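You operate a simulated robot arm through the tools that you are given. There is no shell and no other tool.

The job below is to be done with a simulated two-armed robot. You get a single attempt, and the scene is never put back.

Task
Pour tea into the orange cup and stand it on the beige mat.
Fine: one press of POUR, spill nothing, swing the spout back, leave the tea maker on as it is set. Set down upright: what you pick out.

It is judged by the outcome, as a careful person would: the job done as asked, and still so three seconds after it is handed in. It fails if anything else is knocked over, pushed out of place, dropped, spilled or broken.

Robot
Two 7-joint arms with two-finger parallel grippers on one trunk that stands fixed in place. Base frame: the origin is at the foot of the trunk, x ahead of it, y to its left, z up. Units: m, degrees, N and s.
The left shoulder is at [0.05, 0.158, 1.173], the right one opposite. With the tool pointing down near the work surface each hand reaches from about 0.24 to 0.66 m from the base axis, measured 20 degrees to its own side. Payload 3.91 kg a hand.
The tool frame of a hand sits at the grasp point between the pads (the TCP): z along the fingers, y along the line on which they close. The tips reach 0.03 m beyond it. The gripper opens to 0.11 m. The fingers are 0.02 m wide and 0.01 m thick; the gripper's body (0.048 by 0.112 m) begins 0.055 m behind the TCP.
Orientation is that of the tool frame in the base frame, as a unit quaternion [w, x, y, z]. With the fingers straight down and closing along the base's y, the tool's x points along the base's -x, its y along +y and its z along -z.

Tools
- The arms move only by the tool apply_moves. It takes "left_targets", "right_targets" or both (then of equal length, played together; a hand with none holds still); each is a list that holds one entry, the list of rows, each a list of 7 numbers: the shift along the tool's x, y, z in units of 250 mm (1.0 is 250 mm), then the turn, a rotation vector about the tool's x, y, z in units of 45 degrees (1.0 is 45 degrees), then the closure, from 0 (fully open) to 1 (shut). In form: [[[dx, dy, dz, rx, ry, rz, hand], ...]]. A call has 1 to 20 rows; each row is the pose to reach, as a shift and turn from the pose commanded when the call began, along the tool's axes at that moment. A call with a number of a shift or a turn outside -1 to 1 is refused whole. Each row takes 0.2 s and may step no farther than 0.05 m and 8.6 degrees from the row before; otherwise, or with a gripper value out of range, the whole call is refused. A pose out of reach is approached as far as the arm can. The call stops where the force on the tool passes 40 N (or 10 N more than at its start, if that is more) or the arm is blocked; 0.2 s more then pass. The fingers move at their own pace (about 0.153 m/s each) and stop on an object; they squeeze with about 25 N. The grip force told is the motor's: it shows also when the fingers shut on nothing. Time passes only in rows, and 0.2 s behind the last, so rows that repeat a pose let the fingers close. It gives the time, the measured TCP pose, the force on the tool (base axes), the opening and the grip force at its end, in the units of the frame above (readings bear some noise), with the torque about the TCP (base axes, N m) and any sound that the robot's microphone picked up, and new pictures: "show" is both (left out), scene, wrist or none (wrist: the cameras of the hands that moved).
- Cameras (640 x 400 px; columns grow to the right, rows downward): "scene" is now at [0.1196, -0.0512, 1.3585]; the picture's right is [-0.53, -0.85, 0.00], its down [-0.07, 0.05, -1.00] and it looks along [0.85, -0.53, -0.09] (base axes); focal length 214 px, centre (320, 200). "left" rides on the left gripper at [0.072, -0.017, -0.103] in its tool frame; the picture's right is [0.23, 0.97, 0.00], its down [-0.76, 0.18, -0.62] and it looks along [-0.61, 0.14, 0.78] (tool axes); focal length 222 px, centre (320, 200). "right" rides on the right gripper at [0.072, 0.017, -0.103] in its tool frame; the picture's right is [-0.23, 0.97, 0.00], its down [-0.76, -0.18, -0.62] and it looks along [-0.61, -0.14, 0.78] (tool axes); focal length 222 px, centre (320, 200). There is no depth. A picture from a camera that has moved, and an enlarged one, comes with that camera's place and axes in the base frame and with its lens.
- raise_lower(by): slides the trunk up (or, below 0, down) by that many m; the arms and the scene camera ride with it, the base frame stays. It gives what a move gives, with no picture.
- head_to(pan, tilt): turns the head with the scene camera to pan (to the left, within 80 degrees either way) and tilt (down, from -29 to 69), counted from straight ahead of the robot. It gives what a move gives, and a new picture of the scene camera.
- inspect(camera, box): a new picture of the part [left, top, right, bottom] of that camera's present view, enlarged. No time passes.
- sign_off(): hands the job in; it is judged then, once.

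Nothing tells you positions but the pictures and the camera data. Unless the task says otherwise, let go and move clear before handing in.

The tools are called after "Request:" by a JSON object that holds its "op" and its "data". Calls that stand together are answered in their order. apply_moves: Moves the arms, as the interface text tells. Its arguments: {"type":"object","properties":{"left_targets":{"type":"array","items":{"type":"array","items":{"type":"array","items":{"type":"number"}}}},"right_targets":{"type":"array","items":{"type":"array","items":{"type":"array","items":{"type":"number"}}}},"show":{"type":"string","enum":["both","scene","wrist","none"]}},"required":[]} The other tools are called the same way: raise_lower (by) slides the trunk up or down; head_to (pan, tilt) turns the head that bears the scene camera; inspect (camera, box) takes an enlarged picture of a part of a camera's view; sign_off () hands the job in.

At the start:

```text
clock: 0.0
left_position: [0.2778, -0.0172, 1.2903]
left_orientation: [0.0, -0.001, 1.0, -0.001]
left_force: [-0.8, 0.1, 0.8]
left_wrist_torque: [-0.01, 0.03, 0.01]
left_grip_width: 0.1099
left_finger_force: 0.1
right_position: [0.1726, -0.221, 1.3544]
right_orientation: [-0.001, -0.001, 1.0, 0.001]
right_force: [0.4, 0.3, -0.1]
right_wrist_torque: [0.01, -0.02, 0.01]
right_grip_width: 0.1099
right_finger_force: 0.1
trunk travel left (down, up): [-0.415, 0.068]
head pan, tilt: [-31.9, 5.0]
```

scene: 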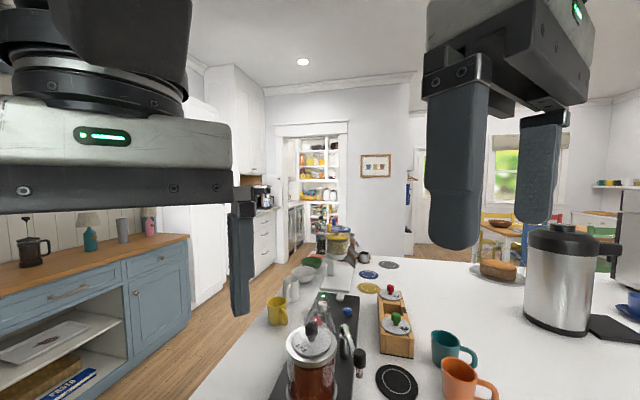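
right: 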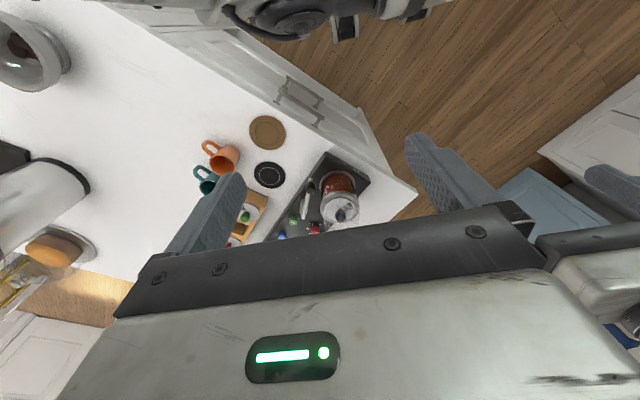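
left: 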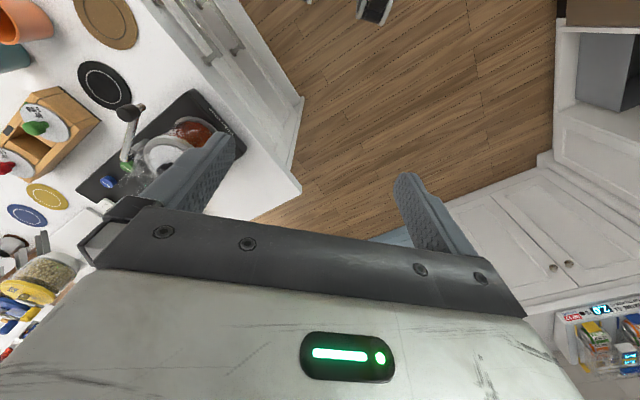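

I see a counter ahead to the right with a tea maker (glass jar on a dark base), an orange cup, a teal cup, and several mats. I'll turn the head down to get a better view of the counter first.

Request:
{"op": "head_to", "data": {"pan": -35, "tilt": 45}}

```text
clock: 1.1
left_position: [0.2817, -0.0174, 1.287]
left_orientation: [0.002, -0.004, 1.0, 0.003]
left_force: [21.9, -13.6, -44.3]
left_wrist_torque: [2.06, -1.21, 1.38]
left_grip_width: 0.1099
left_finger_force: 0.2
right_position: [0.1728, -0.2209, 1.3549]
right_orientation: [-0.002, 0.0, 1.0, 0.001]
right_force: [0.8, -0.8, 0.2]
right_wrist_torque: [0.01, 0.01, -0.02]
right_grip_width: 0.11
right_finger_force: 0.0
trunk travel left (down, up): [-0.415, 0.068]
head pan, tilt: [-35.0, 45.0]
camera scene: at [0.1164, -0.0525, 1.3155], right [-0.55, -0.83, 0.0], down [-0.44, 0.29, -0.85], along [0.71, -0.47, -0.52], focal length 214 px, centre (320, 200)
```

scene: 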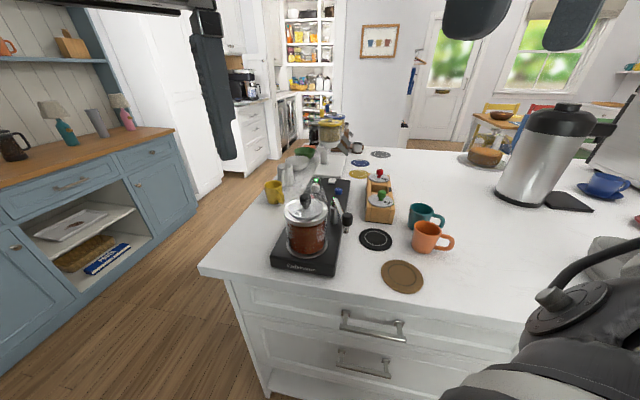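

The head presses against the left arm (force on left hand). I'll tilt the head back up a bit, then move the left hand away to the left.

Request:
{"op": "head_to", "data": {"pan": -32, "tilt": 10}}

```text
clock: 2.1
left_position: [0.2779, -0.0183, 1.2913]
left_orientation: [0.0, 0.0, 1.0, -0.001]
left_force: [-0.1, -0.4, 0.1]
left_wrist_torque: [0.0, -0.02, -0.01]
left_grip_width: 0.1102
left_finger_force: 0.1
right_position: [0.1715, -0.219, 1.3555]
right_orientation: [0.0, -0.001, 1.0, 0.001]
right_force: [0.0, -0.5, -1.0]
right_wrist_torque: [-0.01, -0.02, -0.02]
right_grip_width: 0.1101
right_finger_force: 0.0
trunk travel left (down, up): [-0.415, 0.068]
head pan, tilt: [-32.0, 10.0]
camera scene: at [0.1204, -0.052, 1.3503], right [-0.53, -0.85, 0.0], down [-0.15, 0.09, -0.98], along [0.83, -0.52, -0.17], focal length 214 px, centre (320, 200)
```

scene: 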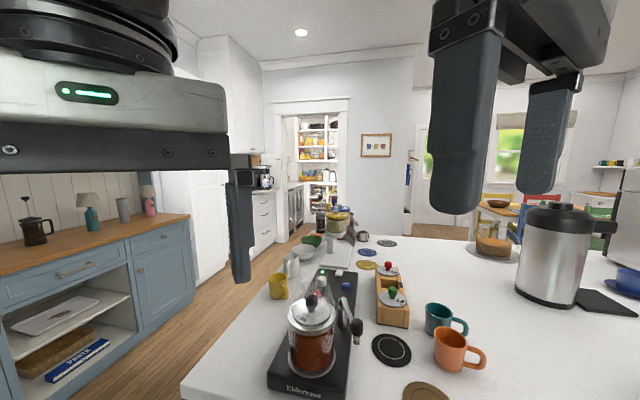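

The force is gone. I'll move the left hand leftward (base +y), out of the head's way.

Request:
{"op": "apply_moves", "data": {"left_targets": [[[0, 0.19, 0, 0, 0, 0, 0], [0, 0.38, 0, 0, 0, 0, 0], [0, 0.57, 0, 0, 0, 0, 0], [0, 0.76, 0, 0, 0, 0, 0], [0, 0.95, 0, 0, 0, 0, 0], [0, 1, 0, 0, 0, 0, 0]]], "show": "scene"}}

```text
clock: 3.5
left_position: [0.2805, 0.234, 1.2914]
left_orientation: [0.0, 0.0, 1.0, -0.002]
left_force: [-0.9, 0.2, 0.7]
left_wrist_torque: [-0.03, 0.01, 0.04]
left_grip_width: 0.1101
left_finger_force: 0.1
right_position: [0.1723, -0.2208, 1.3548]
right_orientation: [-0.001, -0.001, 1.0, 0.001]
right_force: [-0.2, 0.5, -0.3]
right_wrist_torque: [0.03, -0.02, -0.05]
right_grip_width: 0.1099
right_finger_force: 0.0
trunk travel left (down, up): [-0.415, 0.068]
head pan, tilt: [-32.0, 10.0]
camera scene: at [0.1205, -0.0521, 1.3503], right [-0.53, -0.85, 0.0], down [-0.15, 0.09, -0.98], along [0.84, -0.52, -0.17], focal length 214 px, centre (320, 200)
```

scene: 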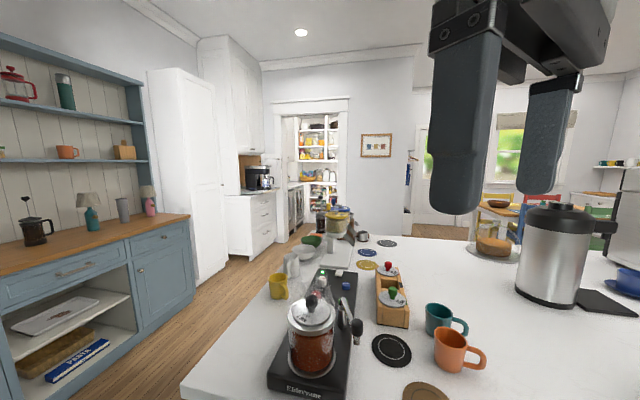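

Request:
{"op": "head_to", "data": {"pan": -35, "tilt": 42}}

```text
clock: 4.5
left_position: [0.2822, 0.2339, 1.2916]
left_orientation: [0.0, -0.001, 1.0, 0.0]
left_force: [0.4, 0.1, 0.6]
left_wrist_torque: [0.01, -0.01, 0.0]
left_grip_width: 0.1103
left_finger_force: 0.0
right_position: [0.1716, -0.2214, 1.3548]
right_orientation: [-0.002, 0.0, 1.0, 0.001]
right_force: [5.1, -10.6, -12.2]
right_wrist_torque: [0.5, 0.48, -0.28]
right_grip_width: 0.1102
right_finger_force: 0.0
trunk travel left (down, up): [-0.415, 0.068]
head pan, tilt: [-35.0, 42.0]
camera scene: at [0.1125, -0.0512, 1.3049], right [-0.56, -0.83, 0.0], down [-0.51, 0.35, -0.78], along [0.65, -0.44, -0.62], focal length 214 px, centre (320, 200)
```

scene: 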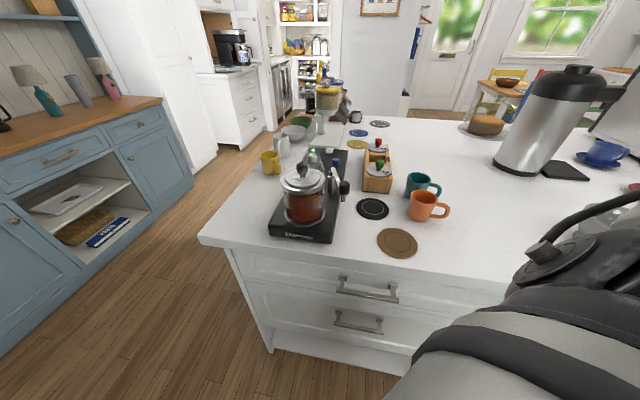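

Request:
{"op": "head_to", "data": {"pan": -35, "tilt": 34}}

Request:
{"op": "inspect", "data": {"camera": "scene", "box": [220, 120, 480, 290]}}

```text
clock: 5.1
left_position: [0.2817, 0.2342, 1.2907]
left_orientation: [0.0, -0.001, 1.0, 0.0]
left_force: [-0.2, 0.7, -0.9]
left_wrist_torque: [-0.01, 0.01, -0.02]
left_grip_width: 0.11
left_finger_force: 0.0
right_position: [0.172, -0.2197, 1.3545]
right_orientation: [0.0, -0.001, 1.0, 0.001]
right_force: [0.3, 0.6, 0.4]
right_wrist_torque: [0.02, 0.0, -0.01]
right_grip_width: 0.1099
right_finger_force: 0.1
trunk travel left (down, up): [-0.415, 0.068]
head pan, tilt: [-35.0, 34.0]
camera scene: at [0.1142, -0.0535, 1.3117], right [-0.57, -0.82, 0.0], down [-0.46, 0.32, -0.83], along [0.68, -0.48, -0.56], focal length 214 px, centre (320, 200)
```

scene: 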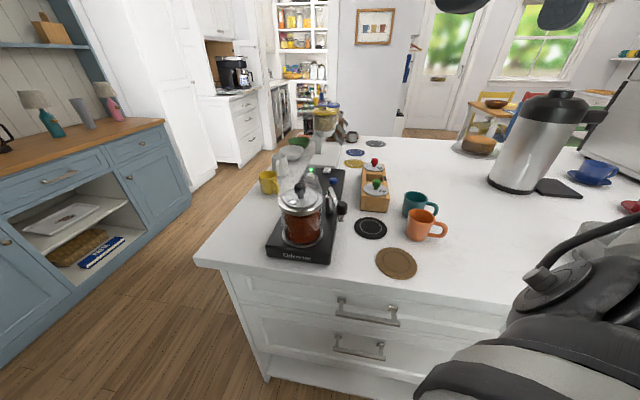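

```text
2.35 times, centred on (350, 205) of scene
camera zoom: at [0.1142, -0.0535, 1.3117], right [-0.57, -0.82, 0.0], down [-0.46, 0.32, -0.83], along [0.68, -0.48, -0.56], focal length 505 px, centre (249, 188)
```

zoom: 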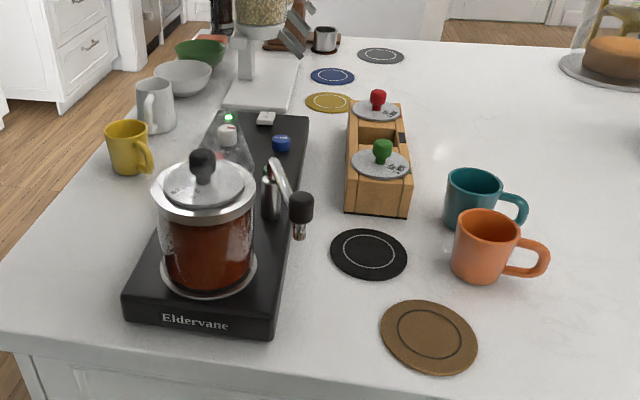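

I'll look closer at the machine from the wrist cameras as well.

Request:
{"op": "inspect", "data": {"camera": "right", "box": [180, 90, 420, 250]}}

Request:
{"op": "inspect", "data": {"camera": "scene", "box": [260, 150, 360, 270]}}

Request:
{"op": "inspect", "data": {"camera": "scene", "box": [250, 90, 400, 180]}}

```text
2.50 times, centred on (300, 170) of right
camera zoom: at [0.0993, -0.2033, 1.4583], right [0.23, 0.97, 0.0], down [0.76, -0.18, 0.62], along [0.61, -0.14, -0.78], focal length 555 px, centre (370, 275)
```

zoom: 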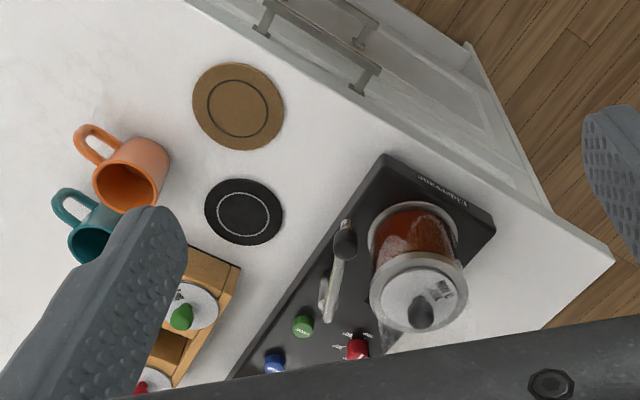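

```text
3.33 times, centred on (310, 210) of scene
camera zoom: at [0.1142, -0.0535, 1.3117], right [-0.57, -0.82, 0.0], down [-0.46, 0.32, -0.83], along [0.68, -0.48, -0.56], focal length 715 px, centre (353, 167)
```

zoom: 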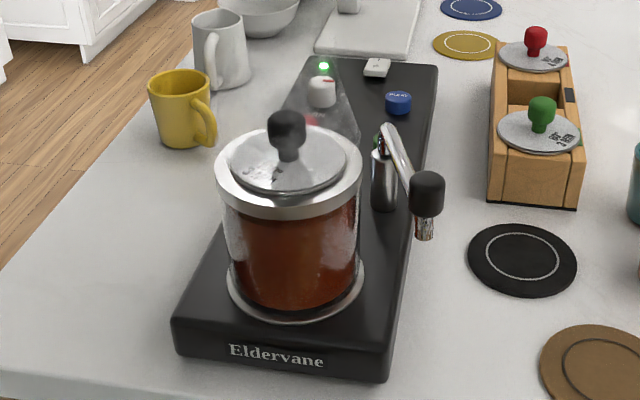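

```text
4.27 times, centred on (325, 135) of scene
camera zoom: at [0.1142, -0.0535, 1.3117], right [-0.57, -0.82, 0.0], down [-0.46, 0.32, -0.83], along [0.68, -0.48, -0.56], focal length 915 px, centre (299, 477)
```

zoom: 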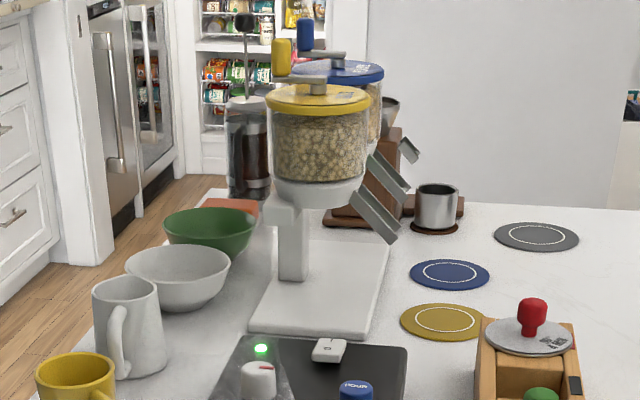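

Mapping so far: counter at z≈0.925, tan (beige) mat ≈[0.28,-0.38], black mat ≈[0.40,-0.42], orange cup ≈[0.31,-0.49], tea maker running diagonally with its spout pivot ≈[0.46,-0.33]; buttons lie further back. I'll bring the right hand's camera over for a closer view of the buttons.

Request:
{"op": "apply_moves", "data": {"right_targets": [[[-0.13, -0.074, 0.06, 0, 0, 0, 0], [-0.26, -0.147, 0.12, 0, 0, 0, 0], [-0.39, -0.221, 0.18, 0, 0, 0, 0], [-0.52, -0.295, 0.24, 0, 0, 0, 0], [-0.65, -0.369, 0.3, 0, 0, 0, 0], [-0.78, -0.442, 0.36, 0, 0, 0, 0], [-0.912, -0.516, 0.42, 0, 0, 0, 0]]], "show": "both"}}

```text
clock: 6.7
left_position: [0.2817, 0.2333, 1.2914]
left_orientation: [0.0, -0.001, 1.0, -0.001]
left_force: [-0.1, -0.3, 0.2]
left_wrist_torque: [0.0, 0.01, -0.04]
left_grip_width: 0.11
left_finger_force: 0.1
right_position: [0.4016, -0.3487, 1.2523]
right_orientation: [-0.001, -0.001, 1.0, 0.001]
right_force: [-0.2, 0.0, -0.2]
right_wrist_torque: [-0.02, 0.0, -0.01]
right_grip_width: 0.1099
right_finger_force: 0.0
trunk travel left (down, up): [-0.415, 0.068]
head pan, tilt: [-35.0, 34.0]
camera scene: at [0.1147, -0.0537, 1.3117], right [-0.57, -0.82, 0.0], down [-0.46, 0.32, -0.83], along [0.68, -0.48, -0.56], focal length 214 px, centre (320, 200)
camera right: at [0.3282, -0.3322, 1.3555], right [0.23, 0.97, 0.0], down [0.76, -0.18, 0.62], along [0.61, -0.14, -0.78], focal length 222 px, centre (320, 200)
```

scene: 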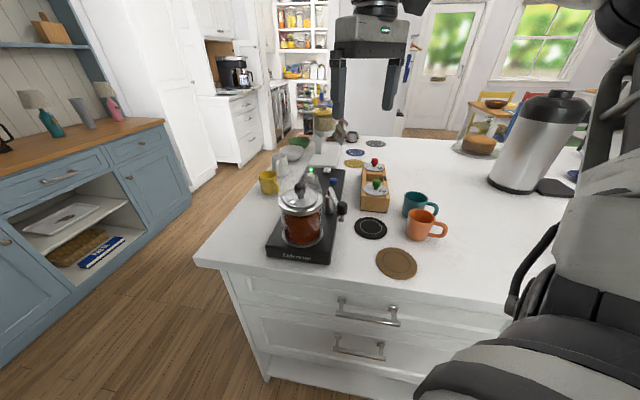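
right: 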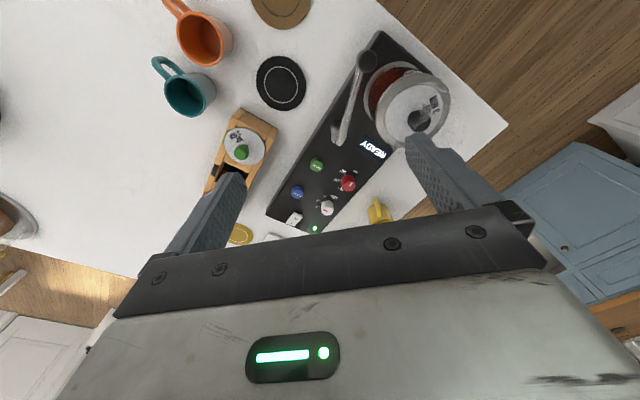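

Request:
{"op": "inspect", "data": {"camera": "right", "box": [260, 130, 400, 240]}}

Request:
{"op": "inspect", "data": {"camera": "right", "box": [140, 0, 460, 200]}}

```text
3.64 times, centred on (330, 185) of right
camera zoom: at [0.3282, -0.3322, 1.3555], right [0.23, 0.97, 0.0], down [0.76, -0.18, 0.62], along [0.61, -0.14, -0.78], focal length 808 px, centre (284, 254)
```

zoom: 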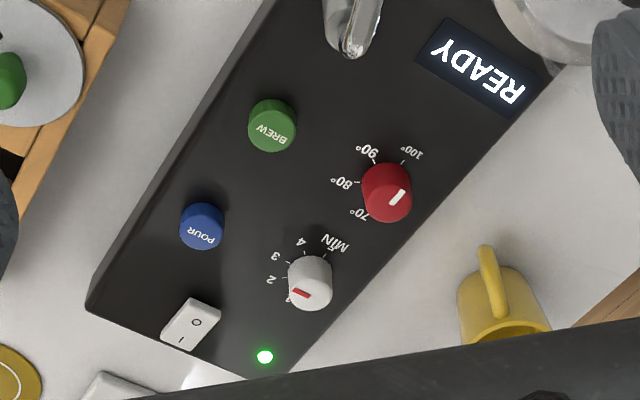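

```text
2.00 times, centred on (300, 100) of right
camera zoom: at [0.3282, -0.3322, 1.3555], right [0.23, 0.97, 0.0], down [0.76, -0.18, 0.62], along [0.61, -0.14, -0.78], focal length 444 px, centre (360, 400)
```

zoom: 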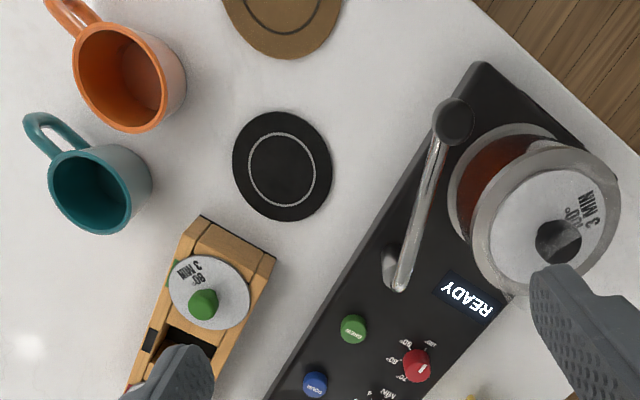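

The panel reads READY; the blue button is POUR (≈[0.60,-0.447,0.968]), next to BREW, two dials and the power switch. Plan: set the orange cup on the black mat beside the machine, swing the spout over it, press POUR, swing back, then carry the cup to the tan/beige mat. First I move the right hand above the orange cup for measuring.

Request:
{"op": "apply_moves", "data": {"right_targets": [[[0.078, -0.113, 0.082, 0, 0, 0, 0], [0.155, -0.226, 0.163, 0, 0, 0, 0], [0.233, -0.338, 0.245, 0, 0, 0, 0], [0.31, -0.451, 0.326, 0, 0, 0, 0], [0.388, -0.564, 0.408, 0, 0, 0, 0]]], "show": "both"}}

```text
clock: 7.9
left_position: [0.2815, 0.2329, 1.2916]
left_orientation: [0.0, -0.001, 1.0, 0.0]
left_force: [0.3, -0.1, 0.0]
left_wrist_torque: [0.03, 0.01, 0.0]
left_grip_width: 0.1101
left_finger_force: 0.1
right_position: [0.3016, -0.4875, 1.1461]
right_orientation: [-0.001, -0.002, 1.0, 0.0]
right_force: [-0.1, 0.1, 0.4]
right_wrist_torque: [-0.02, -0.03, -0.02]
right_grip_width: 0.1102
right_finger_force: 0.2
trunk travel left (down, up): [-0.415, 0.068]
head pan, tilt: [-35.0, 34.0]
camera scene: at [0.1144, -0.0538, 1.3118], right [-0.57, -0.82, 0.0], down [-0.46, 0.32, -0.83], along [0.68, -0.48, -0.56], focal length 214 px, centre (320, 200)
camera right: at [0.23, -0.4709, 1.2495], right [0.22, 0.97, 0.0], down [0.76, -0.18, 0.62], along [0.61, -0.14, -0.78], focal length 222 px, centre (320, 200)
```

scene: 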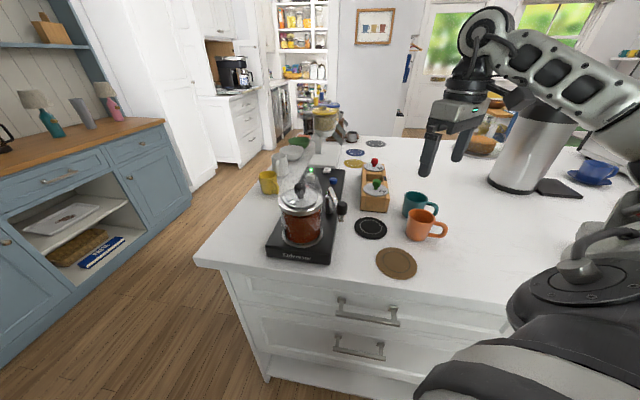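
right: 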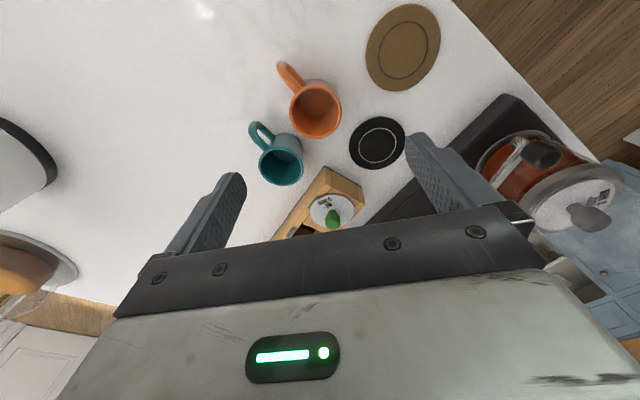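

Request:
{"op": "inspect", "data": {"camera": "right", "box": [230, 40, 400, 200]}}

Request:
{"op": "inspect", "data": {"camera": "scene", "box": [360, 170, 470, 290]}}

```text
2.50 times, centred on (315, 120) of right
camera zoom: at [0.23, -0.4709, 1.2495], right [0.22, 0.97, 0.0], down [0.76, -0.18, 0.62], along [0.61, -0.14, -0.78], focal length 555 px, centre (332, 400)
```

zoom: 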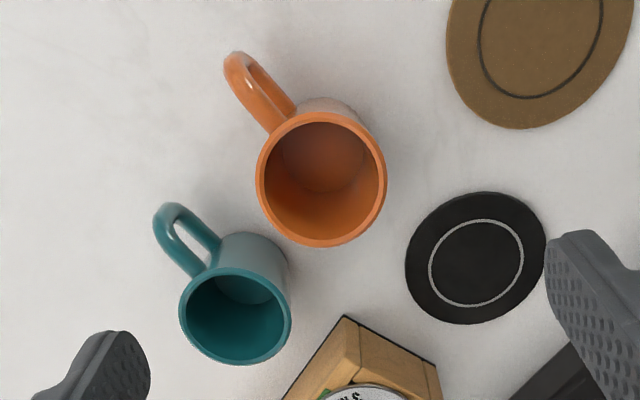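

```text
3.33 times, centred on (415, 230) of scene
camera zoom: at [0.1144, -0.0538, 1.3118], right [-0.57, -0.82, 0.0], down [-0.46, 0.32, -0.83], along [0.68, -0.48, -0.56], focal length 715 px, centre (3, 100)
```

zoom: 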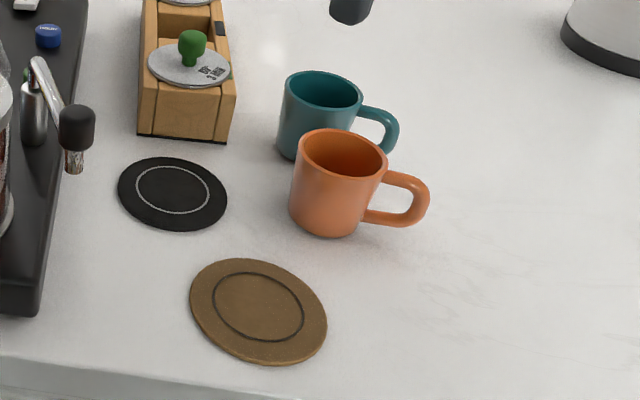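

The orange cup is centred near [0.3065,-0.4915], rim z≈0.989, diameter ≈0.06, handle pointing toward ~216°. I'll lower the open hand to just above its rim with fingers on the ±y sides, clear of the handle and the teal cup.

Request:
{"op": "apply_moves", "data": {"right_targets": [[[-0.005, -0.001, 0.157, 0, 0, 0, 0], [-0.01, -0.003, 0.314, 0, 0, 0, 0], [-0.014, -0.004, 0.472, 0, 0, 0, 0], [-0.014, -0.004, 0.472, 0, 0, 0, 0]]], "show": "both"}}

Request:
{"op": "inspect", "data": {"camera": "scene", "box": [360, 130, 500, 270]}}

```text
clock: 8.9
left_position: [0.2823, 0.2346, 1.2905]
left_orientation: [0.0, -0.001, 1.0, -0.001]
left_force: [-0.3, -0.2, -0.5]
left_wrist_torque: [-0.04, 0.0, 0.0]
left_grip_width: 0.1099
left_finger_force: 0.1
right_position: [0.3051, -0.49, 1.0262]
right_orientation: [-0.001, 0.0, 1.0, 0.001]
right_force: [-0.5, 0.0, -0.8]
right_wrist_torque: [-0.01, 0.01, -0.01]
right_grip_width: 0.11
right_finger_force: 0.0
trunk travel left (down, up): [-0.415, 0.068]
head pan, tilt: [-35.0, 34.0]
camera scene: at [0.1141, -0.0534, 1.3118], right [-0.57, -0.82, 0.0], down [-0.46, 0.32, -0.83], along [0.68, -0.48, -0.56], focal length 214 px, centre (320, 200)
camera right: at [0.2323, -0.4722, 1.1293], right [0.23, 0.97, 0.0], down [0.76, -0.18, 0.62], along [0.61, -0.14, -0.78], focal length 222 px, centre (320, 200)
```

scene: 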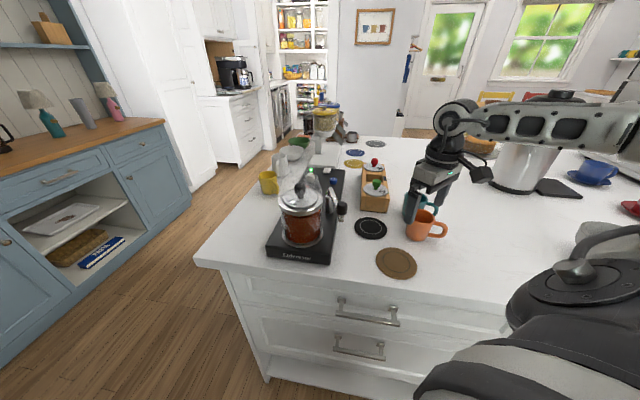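
right: 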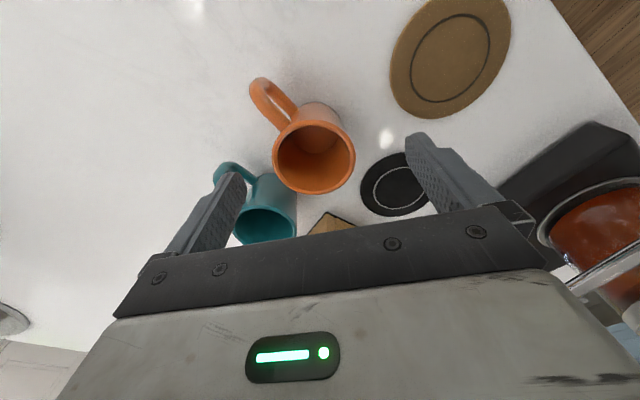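

```text
2.86 times, centred on (430, 200) of scene
camera zoom: at [0.1141, -0.0534, 1.3118], right [-0.57, -0.82, 0.0], down [-0.46, 0.32, -0.83], along [0.68, -0.48, -0.56], focal length 613 px, centre (6, 200)
```

zoom: 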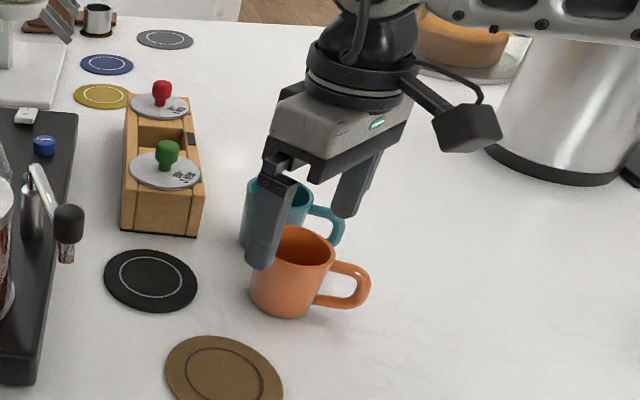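

The fingers straddle the orange cup well. I'll go down to mid-height of the cup.

Request:
{"op": "apply_moves", "data": {"right_targets": [[[0.004, -0.004, 0.09, 0, 0, 0, 0], [0.004, -0.004, 0.18, 0, 0, 0, 0], [0.004, -0.004, 0.26, 0, 0, 0, 0], [0.004, -0.004, 0.26, 0, 0, 0, 0]]], "show": "both"}}

Request:
{"op": "inspect", "data": {"camera": "scene", "box": [360, 130, 500, 270]}}

```text
clock: 9.9
left_position: [0.2814, 0.2349, 1.2922]
left_orientation: [-0.001, -0.002, 1.0, -0.001]
left_force: [-0.2, 0.3, -0.4]
left_wrist_torque: [0.0, 0.0, 0.0]
left_grip_width: 0.1099
left_finger_force: 0.1
right_position: [0.3045, -0.4918, 0.9631]
right_orientation: [-0.001, -0.001, 1.0, 0.001]
right_force: [0.8, -0.6, 0.3]
right_wrist_torque: [-0.02, 0.0, 0.04]
right_grip_width: 0.1104
right_finger_force: 0.0
trunk travel left (down, up): [-0.415, 0.068]
head pan, tilt: [-35.0, 34.0]
camera scene: at [0.1141, -0.0534, 1.3118], right [-0.57, -0.82, 0.0], down [-0.46, 0.32, -0.83], along [0.68, -0.48, -0.56], focal length 214 px, centre (320, 200)
camera right: at [0.2311, -0.4742, 1.0649], right [0.23, 0.97, 0.0], down [0.76, -0.18, 0.62], along [0.61, -0.14, -0.78], focal length 222 px, centre (320, 200)
```

scene: 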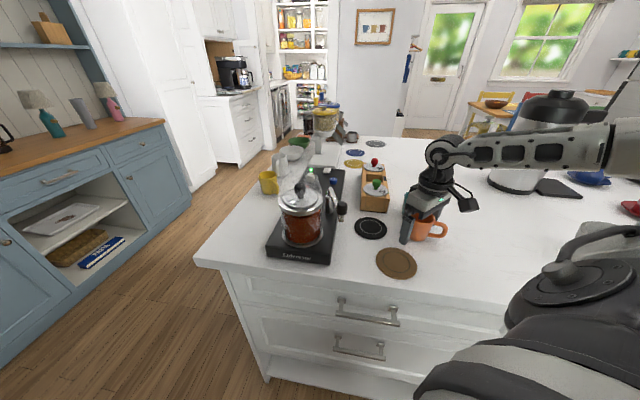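
right: 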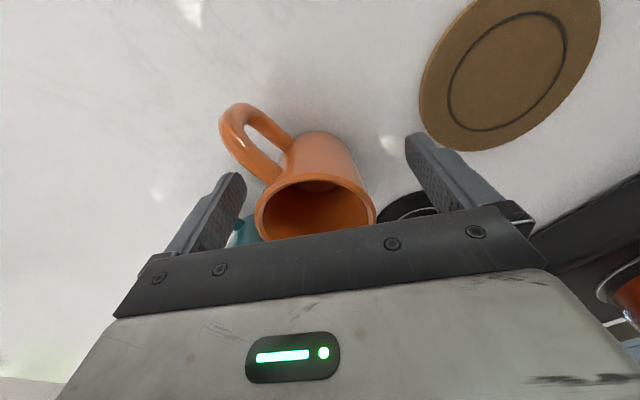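

```text
2.86 times, centred on (430, 200) of scene
camera zoom: at [0.1141, -0.0534, 1.3118], right [-0.57, -0.82, 0.0], down [-0.46, 0.32, -0.83], along [0.68, -0.48, -0.56], focal length 613 px, centre (6, 200)
```

zoom: 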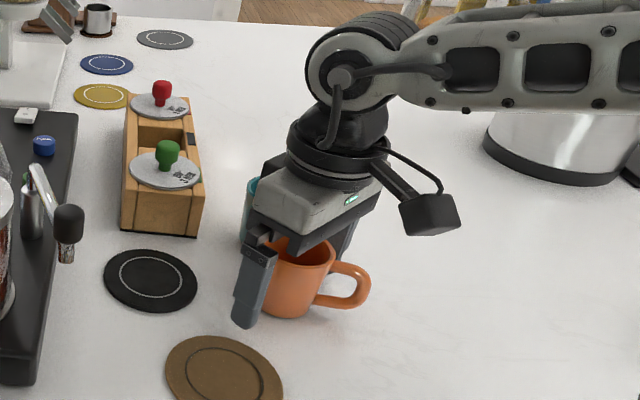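

The cup sits centred between the pads with the handle clear. Closing the grip.

Request:
{"op": "apply_moves", "data": {"right_targets": [[[0, 0, 0, 0, 0, 0, 0.3], [0, 0, 0, 0, 0, 0, 0.6], [0, 0, 0, 0, 0, 0, 1], [0, 0, 0, 0, 0, 0, 1], [0, 0, 0, 0, 0, 0, 1]]], "show": "both"}}

Request:
{"op": "inspect", "data": {"camera": "scene", "box": [360, 130, 500, 270]}}

```text
clock: 11.1
left_position: [0.2808, 0.2342, 1.291]
left_orientation: [0.0, -0.001, 1.0, -0.001]
left_force: [0.0, 0.1, 0.5]
left_wrist_torque: [0.01, -0.01, 0.0]
left_grip_width: 0.1101
left_finger_force: 0.1
right_position: [0.3037, -0.4905, 0.9628]
right_orientation: [-0.001, -0.001, 1.0, 0.001]
right_force: [0.9, -0.8, 1.8]
right_wrist_torque: [0.03, -0.02, 0.01]
right_grip_width: 0.0605
right_finger_force: 25.6
trunk travel left (down, up): [-0.415, 0.068]
head pan, tilt: [-35.0, 34.0]
camera scene: at [0.1141, -0.0535, 1.3118], right [-0.57, -0.82, 0.0], down [-0.46, 0.32, -0.83], along [0.68, -0.48, -0.56], focal length 214 px, centre (320, 200)
camera right: at [0.2311, -0.4743, 1.0652], right [0.23, 0.97, 0.0], down [0.76, -0.18, 0.62], along [0.61, -0.14, -0.78], focal length 222 px, centre (320, 200)
```

scene: 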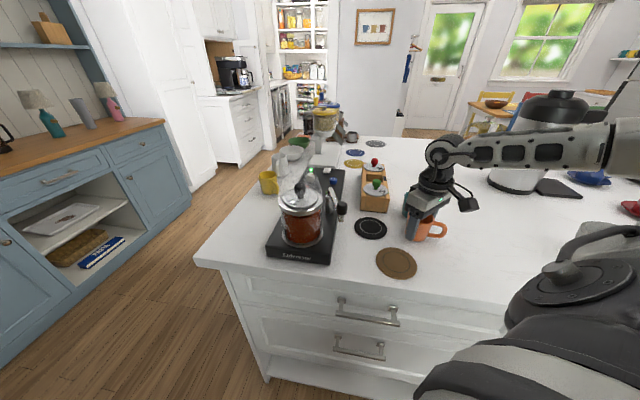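
right: 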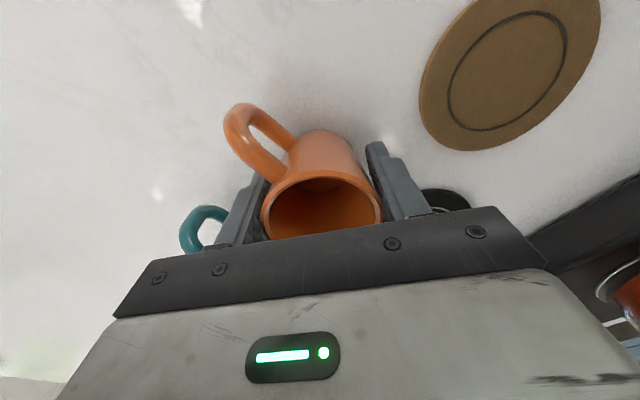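

```text
2.86 times, centred on (430, 200) of scene
camera zoom: at [0.1141, -0.0535, 1.3118], right [-0.57, -0.82, 0.0], down [-0.46, 0.32, -0.83], along [0.68, -0.48, -0.56], focal length 613 px, centre (6, 200)
```

zoom: 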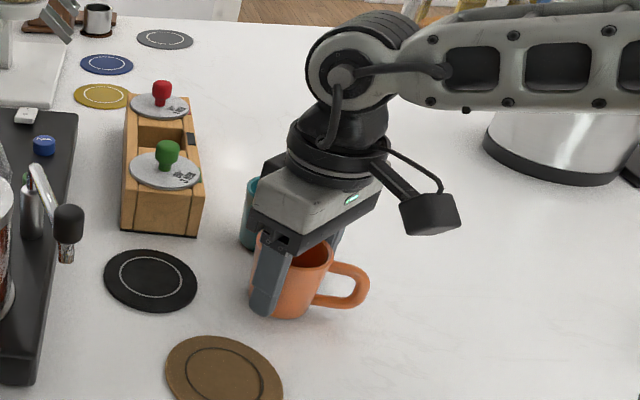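

Grip is firm (0.0605 m). I'll lift the cup, carry it to above the black mat centre ≈[0.394,-0.416], and hover just above it.

Request:
{"op": "apply_moves", "data": {"right_targets": [[[0, 0, -0.08, 0, 0, 0, 1], [0, 0, -0.16, 0, 0, 0, 1], [0, 0, -0.24, 0, 0, 0, 1], [-0.09, 0.075, -0.24, 0, 0, 0, 1], [-0.18, 0.15, -0.24, 0, 0, 0, 1], [-0.27, 0.225, -0.24, 0, 0, 0, 1], [-0.358, 0.3, -0.24, 0, 0, 0, 1], [-0.358, 0.3, -0.16, 0, 0, 0, 1], [-0.358, 0.3, -0.1, 0, 0, 0, 1], [-0.358, 0.3, -0.1, 0, 0, 0, 1]]], "show": "both"}}

Request:
{"op": "inspect", "data": {"camera": "scene", "box": [300, 130, 440, 270]}}

```text
clock: 13.3
left_position: [0.2807, 0.2331, 1.2905]
left_orientation: [0.0, -0.001, 1.0, -0.001]
left_force: [-0.1, -0.2, -0.1]
left_wrist_torque: [0.0, -0.04, 0.01]
left_grip_width: 0.11
left_finger_force: 0.1
right_position: [0.3952, -0.4132, 0.9907]
right_orientation: [-0.001, -0.001, 1.0, 0.001]
right_force: [-0.5, -0.6, -1.4]
right_wrist_torque: [-0.01, 0.0, 0.01]
right_grip_width: 0.0607
right_finger_force: 24.5
trunk travel left (down, up): [-0.415, 0.068]
head pan, tilt: [-35.0, 34.0]
camera scene: at [0.1143, -0.0536, 1.3118], right [-0.57, -0.82, 0.0], down [-0.46, 0.32, -0.83], along [0.68, -0.48, -0.56], focal length 214 px, centre (320, 200)
camera right: at [0.3222, -0.3973, 1.093], right [0.23, 0.97, 0.0], down [0.76, -0.18, 0.62], along [0.61, -0.14, -0.78], focal length 222 px, centre (320, 200)
```

scene: 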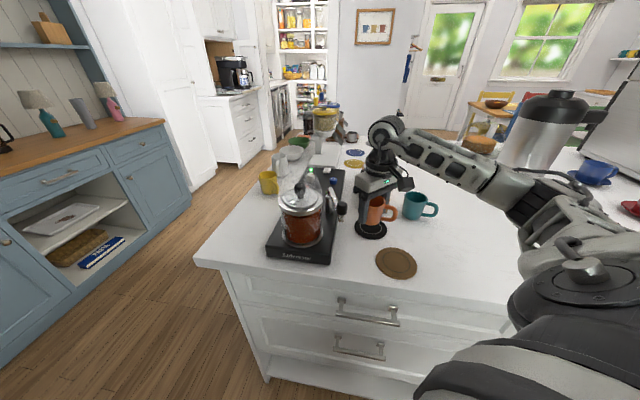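
right: 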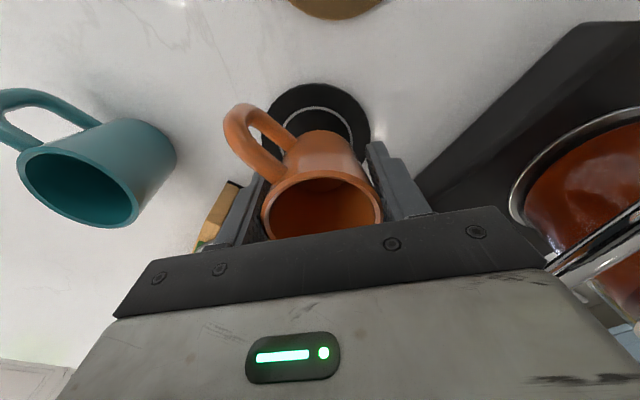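

```text
2.86 times, centred on (370, 200) of scene
camera zoom: at [0.1143, -0.0536, 1.3118], right [-0.57, -0.82, 0.0], down [-0.46, 0.32, -0.83], along [0.68, -0.48, -0.56], focal length 613 px, centre (177, 200)
```

zoom: 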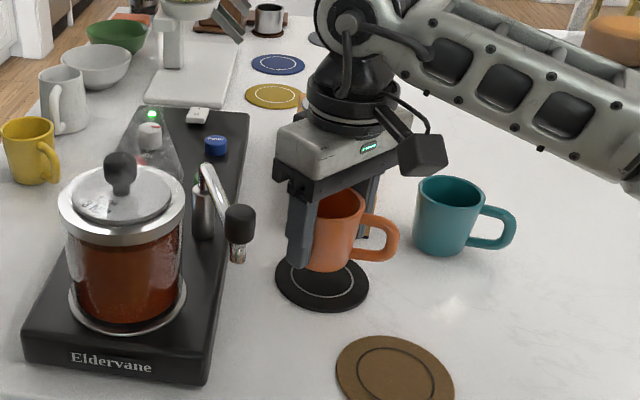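

The cup hovers over the black mat, centred within a few mm. Lowering it onto the mat.

Request:
{"op": "apply_moves", "data": {"right_targets": [[[0.004, -0.006, 0.03, 0, 0, 0, 1], [0.004, -0.006, 0.06, 0, 0, 0, 1], [0.004, -0.006, 0.084, 0, 0, 0, 1], [0.004, -0.006, 0.09, 0, 0, 0, 1], [0.004, -0.006, 0.09, 0, 0, 0, 1]]], "show": "none"}}

Request:
{"op": "inspect", "data": {"camera": "scene", "box": [340, 180, 410, 250]}}

```text
clock: 14.5
left_position: [0.2819, 0.2329, 1.2908]
left_orientation: [0.0, -0.002, 1.0, -0.002]
left_force: [1.2, -0.4, 0.4]
left_wrist_torque: [0.0, -0.02, -0.01]
left_grip_width: 0.11
left_finger_force: 0.0
right_position: [0.395, -0.4178, 0.9669]
right_orientation: [-0.001, -0.001, 1.0, 0.001]
right_force: [-0.3, -0.3, -1.7]
right_wrist_torque: [0.0, -0.02, -0.05]
right_grip_width: 0.0605
right_finger_force: 24.2
trunk travel left (down, up): [-0.415, 0.068]
head pan, tilt: [-35.0, 34.0]
```

```text
5.71 times, centred on (375, 215) of scene
camera zoom: at [0.1143, -0.0536, 1.3117], right [-0.57, -0.82, 0.0], down [-0.46, 0.32, -0.83], along [0.68, -0.48, -0.56], focal length 1226 px, centre (6, 114)
```

zoom: 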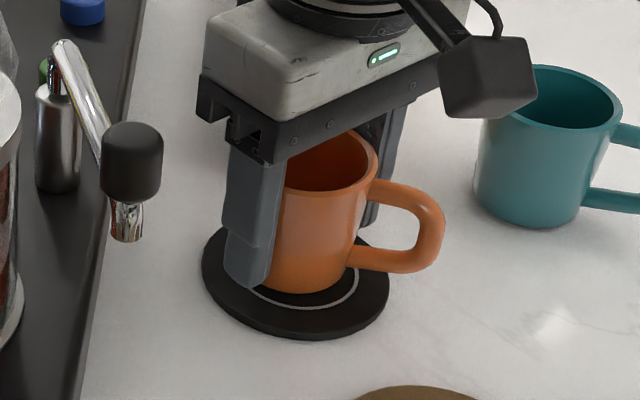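

No contact yet (force unchanged); lowering in 1 mm steps.

Request:
{"op": "apply_moves", "data": {"right_targets": [[[0, 0, 0.006, 0, 0, 0, 1], [0, 0, 0.006, 0, 0, 0, 1]]], "show": "none"}}

```text
clock: 15.1
left_position: [0.2802, 0.2351, 1.2917]
left_orientation: [0.0, -0.001, 1.0, -0.002]
left_force: [-0.2, 0.2, -0.6]
left_wrist_torque: [0.01, 0.01, -0.01]
left_grip_width: 0.1099
left_finger_force: 0.1
right_position: [0.3946, -0.4167, 0.9658]
right_orientation: [0.0, 0.0, 1.0, 0.001]
right_force: [3.2, -2.1, 6.1]
right_wrist_torque: [0.04, -0.09, -0.05]
right_grip_width: 0.0608
right_finger_force: 25.2
trunk travel left (down, up): [-0.415, 0.068]
head pan, tilt: [-35.0, 34.0]
```

The cup touches the mat (6 N). Opening the hand and rising straight up.

Request:
{"op": "apply_moves", "data": {"right_targets": [[[0, 0, 0, 0, 0, 0, 0.8], [0, 0, 0, 0, 0, 0, 0.1], [0, 0, 0, 0, 0, 0, 0.1], [0, 0, -0.1, 0, 0, 0, 0.1], [0, 0, -0.24, 0, 0, 0, 0.1], [0, 0, -0.42, 0, 0, 0, 0.1], [0, 0, -0.6, 0, 0, 0, 0.1], [0, 0, -0.76, 0, 0, 0, 0.1]]], "show": "both"}}

Request:
{"op": "inspect", "data": {"camera": "scene", "box": [260, 150, 400, 270]}}

```text
clock: 16.9
left_position: [0.2812, 0.2357, 1.292]
left_orientation: [0.001, -0.001, 1.0, -0.001]
left_force: [-0.5, -0.1, 0.2]
left_wrist_torque: [-0.03, -0.03, 0.01]
left_grip_width: 0.1103
left_finger_force: 0.1
right_position: [0.3922, -0.4173, 1.154]
right_orientation: [-0.002, 0.0, 1.0, 0.002]
right_force: [0.4, 0.8, 0.1]
right_wrist_torque: [-0.02, -0.05, 0.01]
right_grip_width: 0.099
right_finger_force: 0.1
trunk travel left (down, up): [-0.415, 0.068]
head pan, tilt: [-35.0, 34.0]
camera scene: at [0.1129, -0.0523, 1.3121], right [-0.57, -0.82, 0.0], down [-0.46, 0.32, -0.83], along [0.68, -0.48, -0.56], focal length 214 px, centre (320, 200)
camera right: at [0.3207, -0.4013, 1.2574], right [0.23, 0.97, 0.0], down [0.76, -0.18, 0.62], along [0.6, -0.14, -0.79], focal length 222 px, centre (320, 200)
```

scene: 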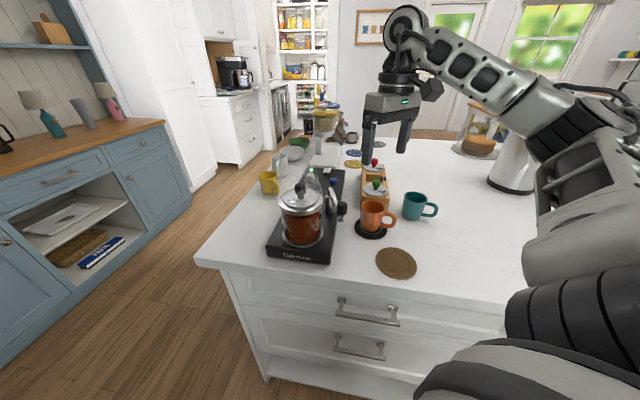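
right: 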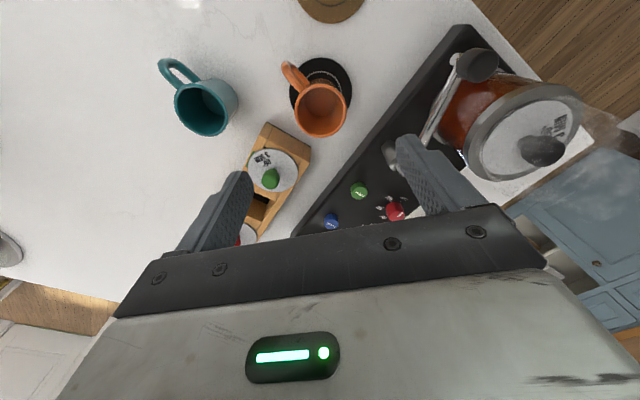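

```text
3.33 times, centred on (330, 210) of scene
camera zoom: at [0.1129, -0.0523, 1.3121], right [-0.57, -0.82, 0.0], down [-0.46, 0.32, -0.83], along [0.68, -0.48, -0.56], focal length 715 px, centre (287, 167)
```

zoom: 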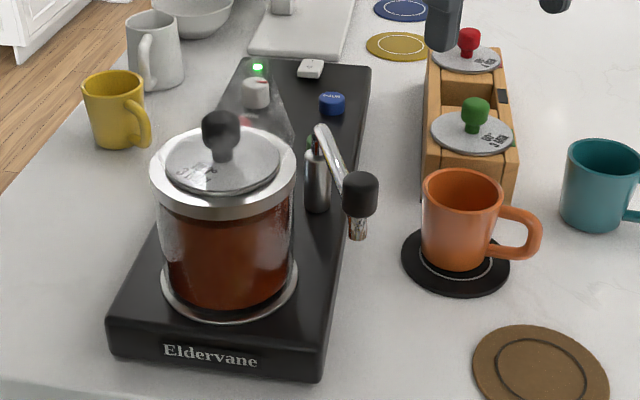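

The cup stands centred on the black mat. Next is the spout; I'll zoom in to pin down the knob and the pivot.

Request:
{"op": "inspect", "data": {"camera": "right", "box": [270, 20, 590, 200]}}

Request:
{"op": "inspect", "data": {"camera": "scene", "box": [300, 170, 380, 230]}}

```text
2.00 times, centred on (430, 110) of right
camera zoom: at [0.3207, -0.4013, 1.2574], right [0.23, 0.97, 0.0], down [0.76, -0.18, 0.62], along [0.6, -0.14, -0.79], focal length 444 px, centre (100, 380)
```

zoom: 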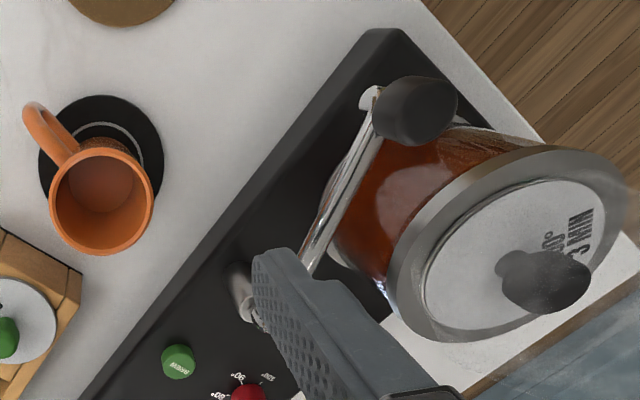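

```text
6.67 times, centred on (340, 200) of scene
camera zoom: at [0.1129, -0.0523, 1.3121], right [-0.57, -0.82, 0.0], down [-0.46, 0.32, -0.83], along [0.68, -0.48, -0.56], focal length 1430 px, centre (187, 200)
```

zoom: 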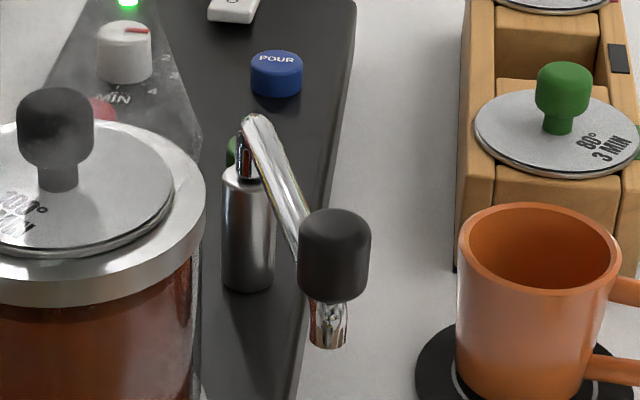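

Knob ≈[0.372,-0.2895,1.058], pivot ≈[0.472,-0.336], so swinging ~71° counter-clockwise puts the outlet over the cup at [0.395,-0.416]. I'll move the hand above the knob with a narrowed opening, turned 10°.

Request:
{"op": "apply_moves", "data": {"right_targets": [[[0.022, 0.128, 0, 0, 0, -0.055, 0.3], [0.044, 0.256, 0, 0, 0, -0.11, 0.5], [0.066, 0.383, 0, 0, 0, -0.167, 0.5], [0.088, 0.511, 0, 0, 0, -0.222, 0.5], [0.088, 0.511, 0, 0, 0, -0.222, 0.5]]], "show": "both"}}

Request:
{"op": "inspect", "data": {"camera": "scene", "box": [280, 110, 400, 250]}}

Request:
{"op": "inspect", "data": {"camera": "right", "box": [230, 60, 430, 220]}}

```text
clock: 18.1
left_position: [0.2799, 0.233, 1.292]
left_orientation: [0.0, -0.001, 1.0, -0.001]
left_force: [0.6, 0.3, 0.1]
left_wrist_torque: [0.01, 0.01, 0.02]
left_grip_width: 0.1097
left_finger_force: 0.1
right_position: [0.3717, -0.29, 1.1567]
right_orientation: [-0.002, -0.088, 0.996, 0.002]
right_force: [-0.2, -0.5, -0.2]
right_wrist_torque: [0.01, 0.0, 0.02]
right_grip_width: 0.0547
right_finger_force: 0.0
trunk travel left (down, up): [-0.415, 0.068]
head pan, tilt: [-35.0, 34.0]
camera scene: at [0.1141, -0.0536, 1.3118], right [-0.57, -0.82, 0.0], down [-0.46, 0.32, -0.83], along [0.68, -0.48, -0.56], focal length 214 px, centre (320, 200)
camera right: at [0.2962, -0.2859, 1.2602], right [0.05, 1.0, 0.0], down [0.78, -0.04, 0.62], along [0.62, -0.03, -0.78], focal length 222 px, centre (320, 200)
```

scene: 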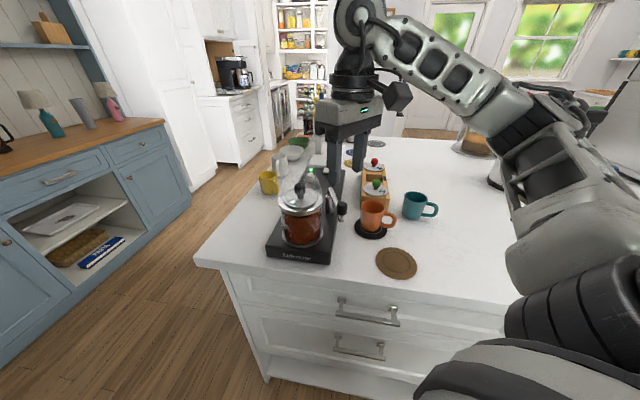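
right: 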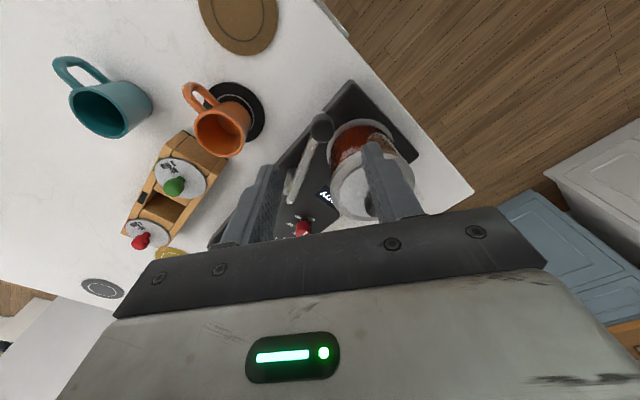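

```text
2.86 times, centred on (340, 180) of scene
camera zoom: at [0.1141, -0.0536, 1.3118], right [-0.57, -0.82, 0.0], down [-0.46, 0.32, -0.83], along [0.68, -0.48, -0.56], focal length 613 px, centre (263, 257)
```

zoom: 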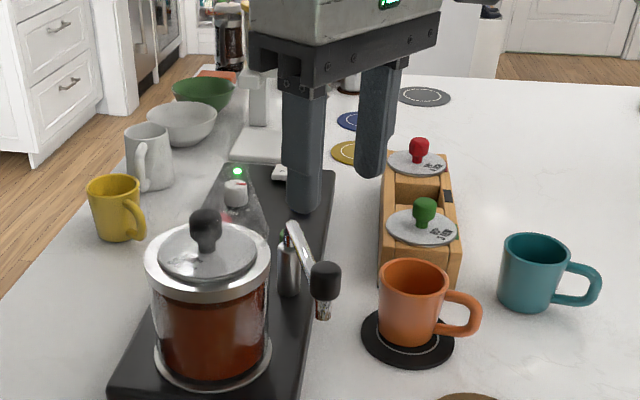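

```text
2.50 times, centred on (330, 140) of right
camera zoom: at [0.2962, -0.2859, 1.2602], right [0.05, 1.0, 0.0], down [0.78, -0.04, 0.62], along [0.62, -0.03, -0.78], focal length 555 px, centre (295, 350)
```

zoom: 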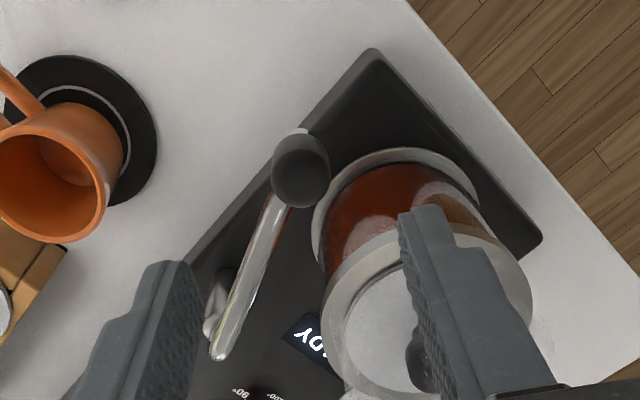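

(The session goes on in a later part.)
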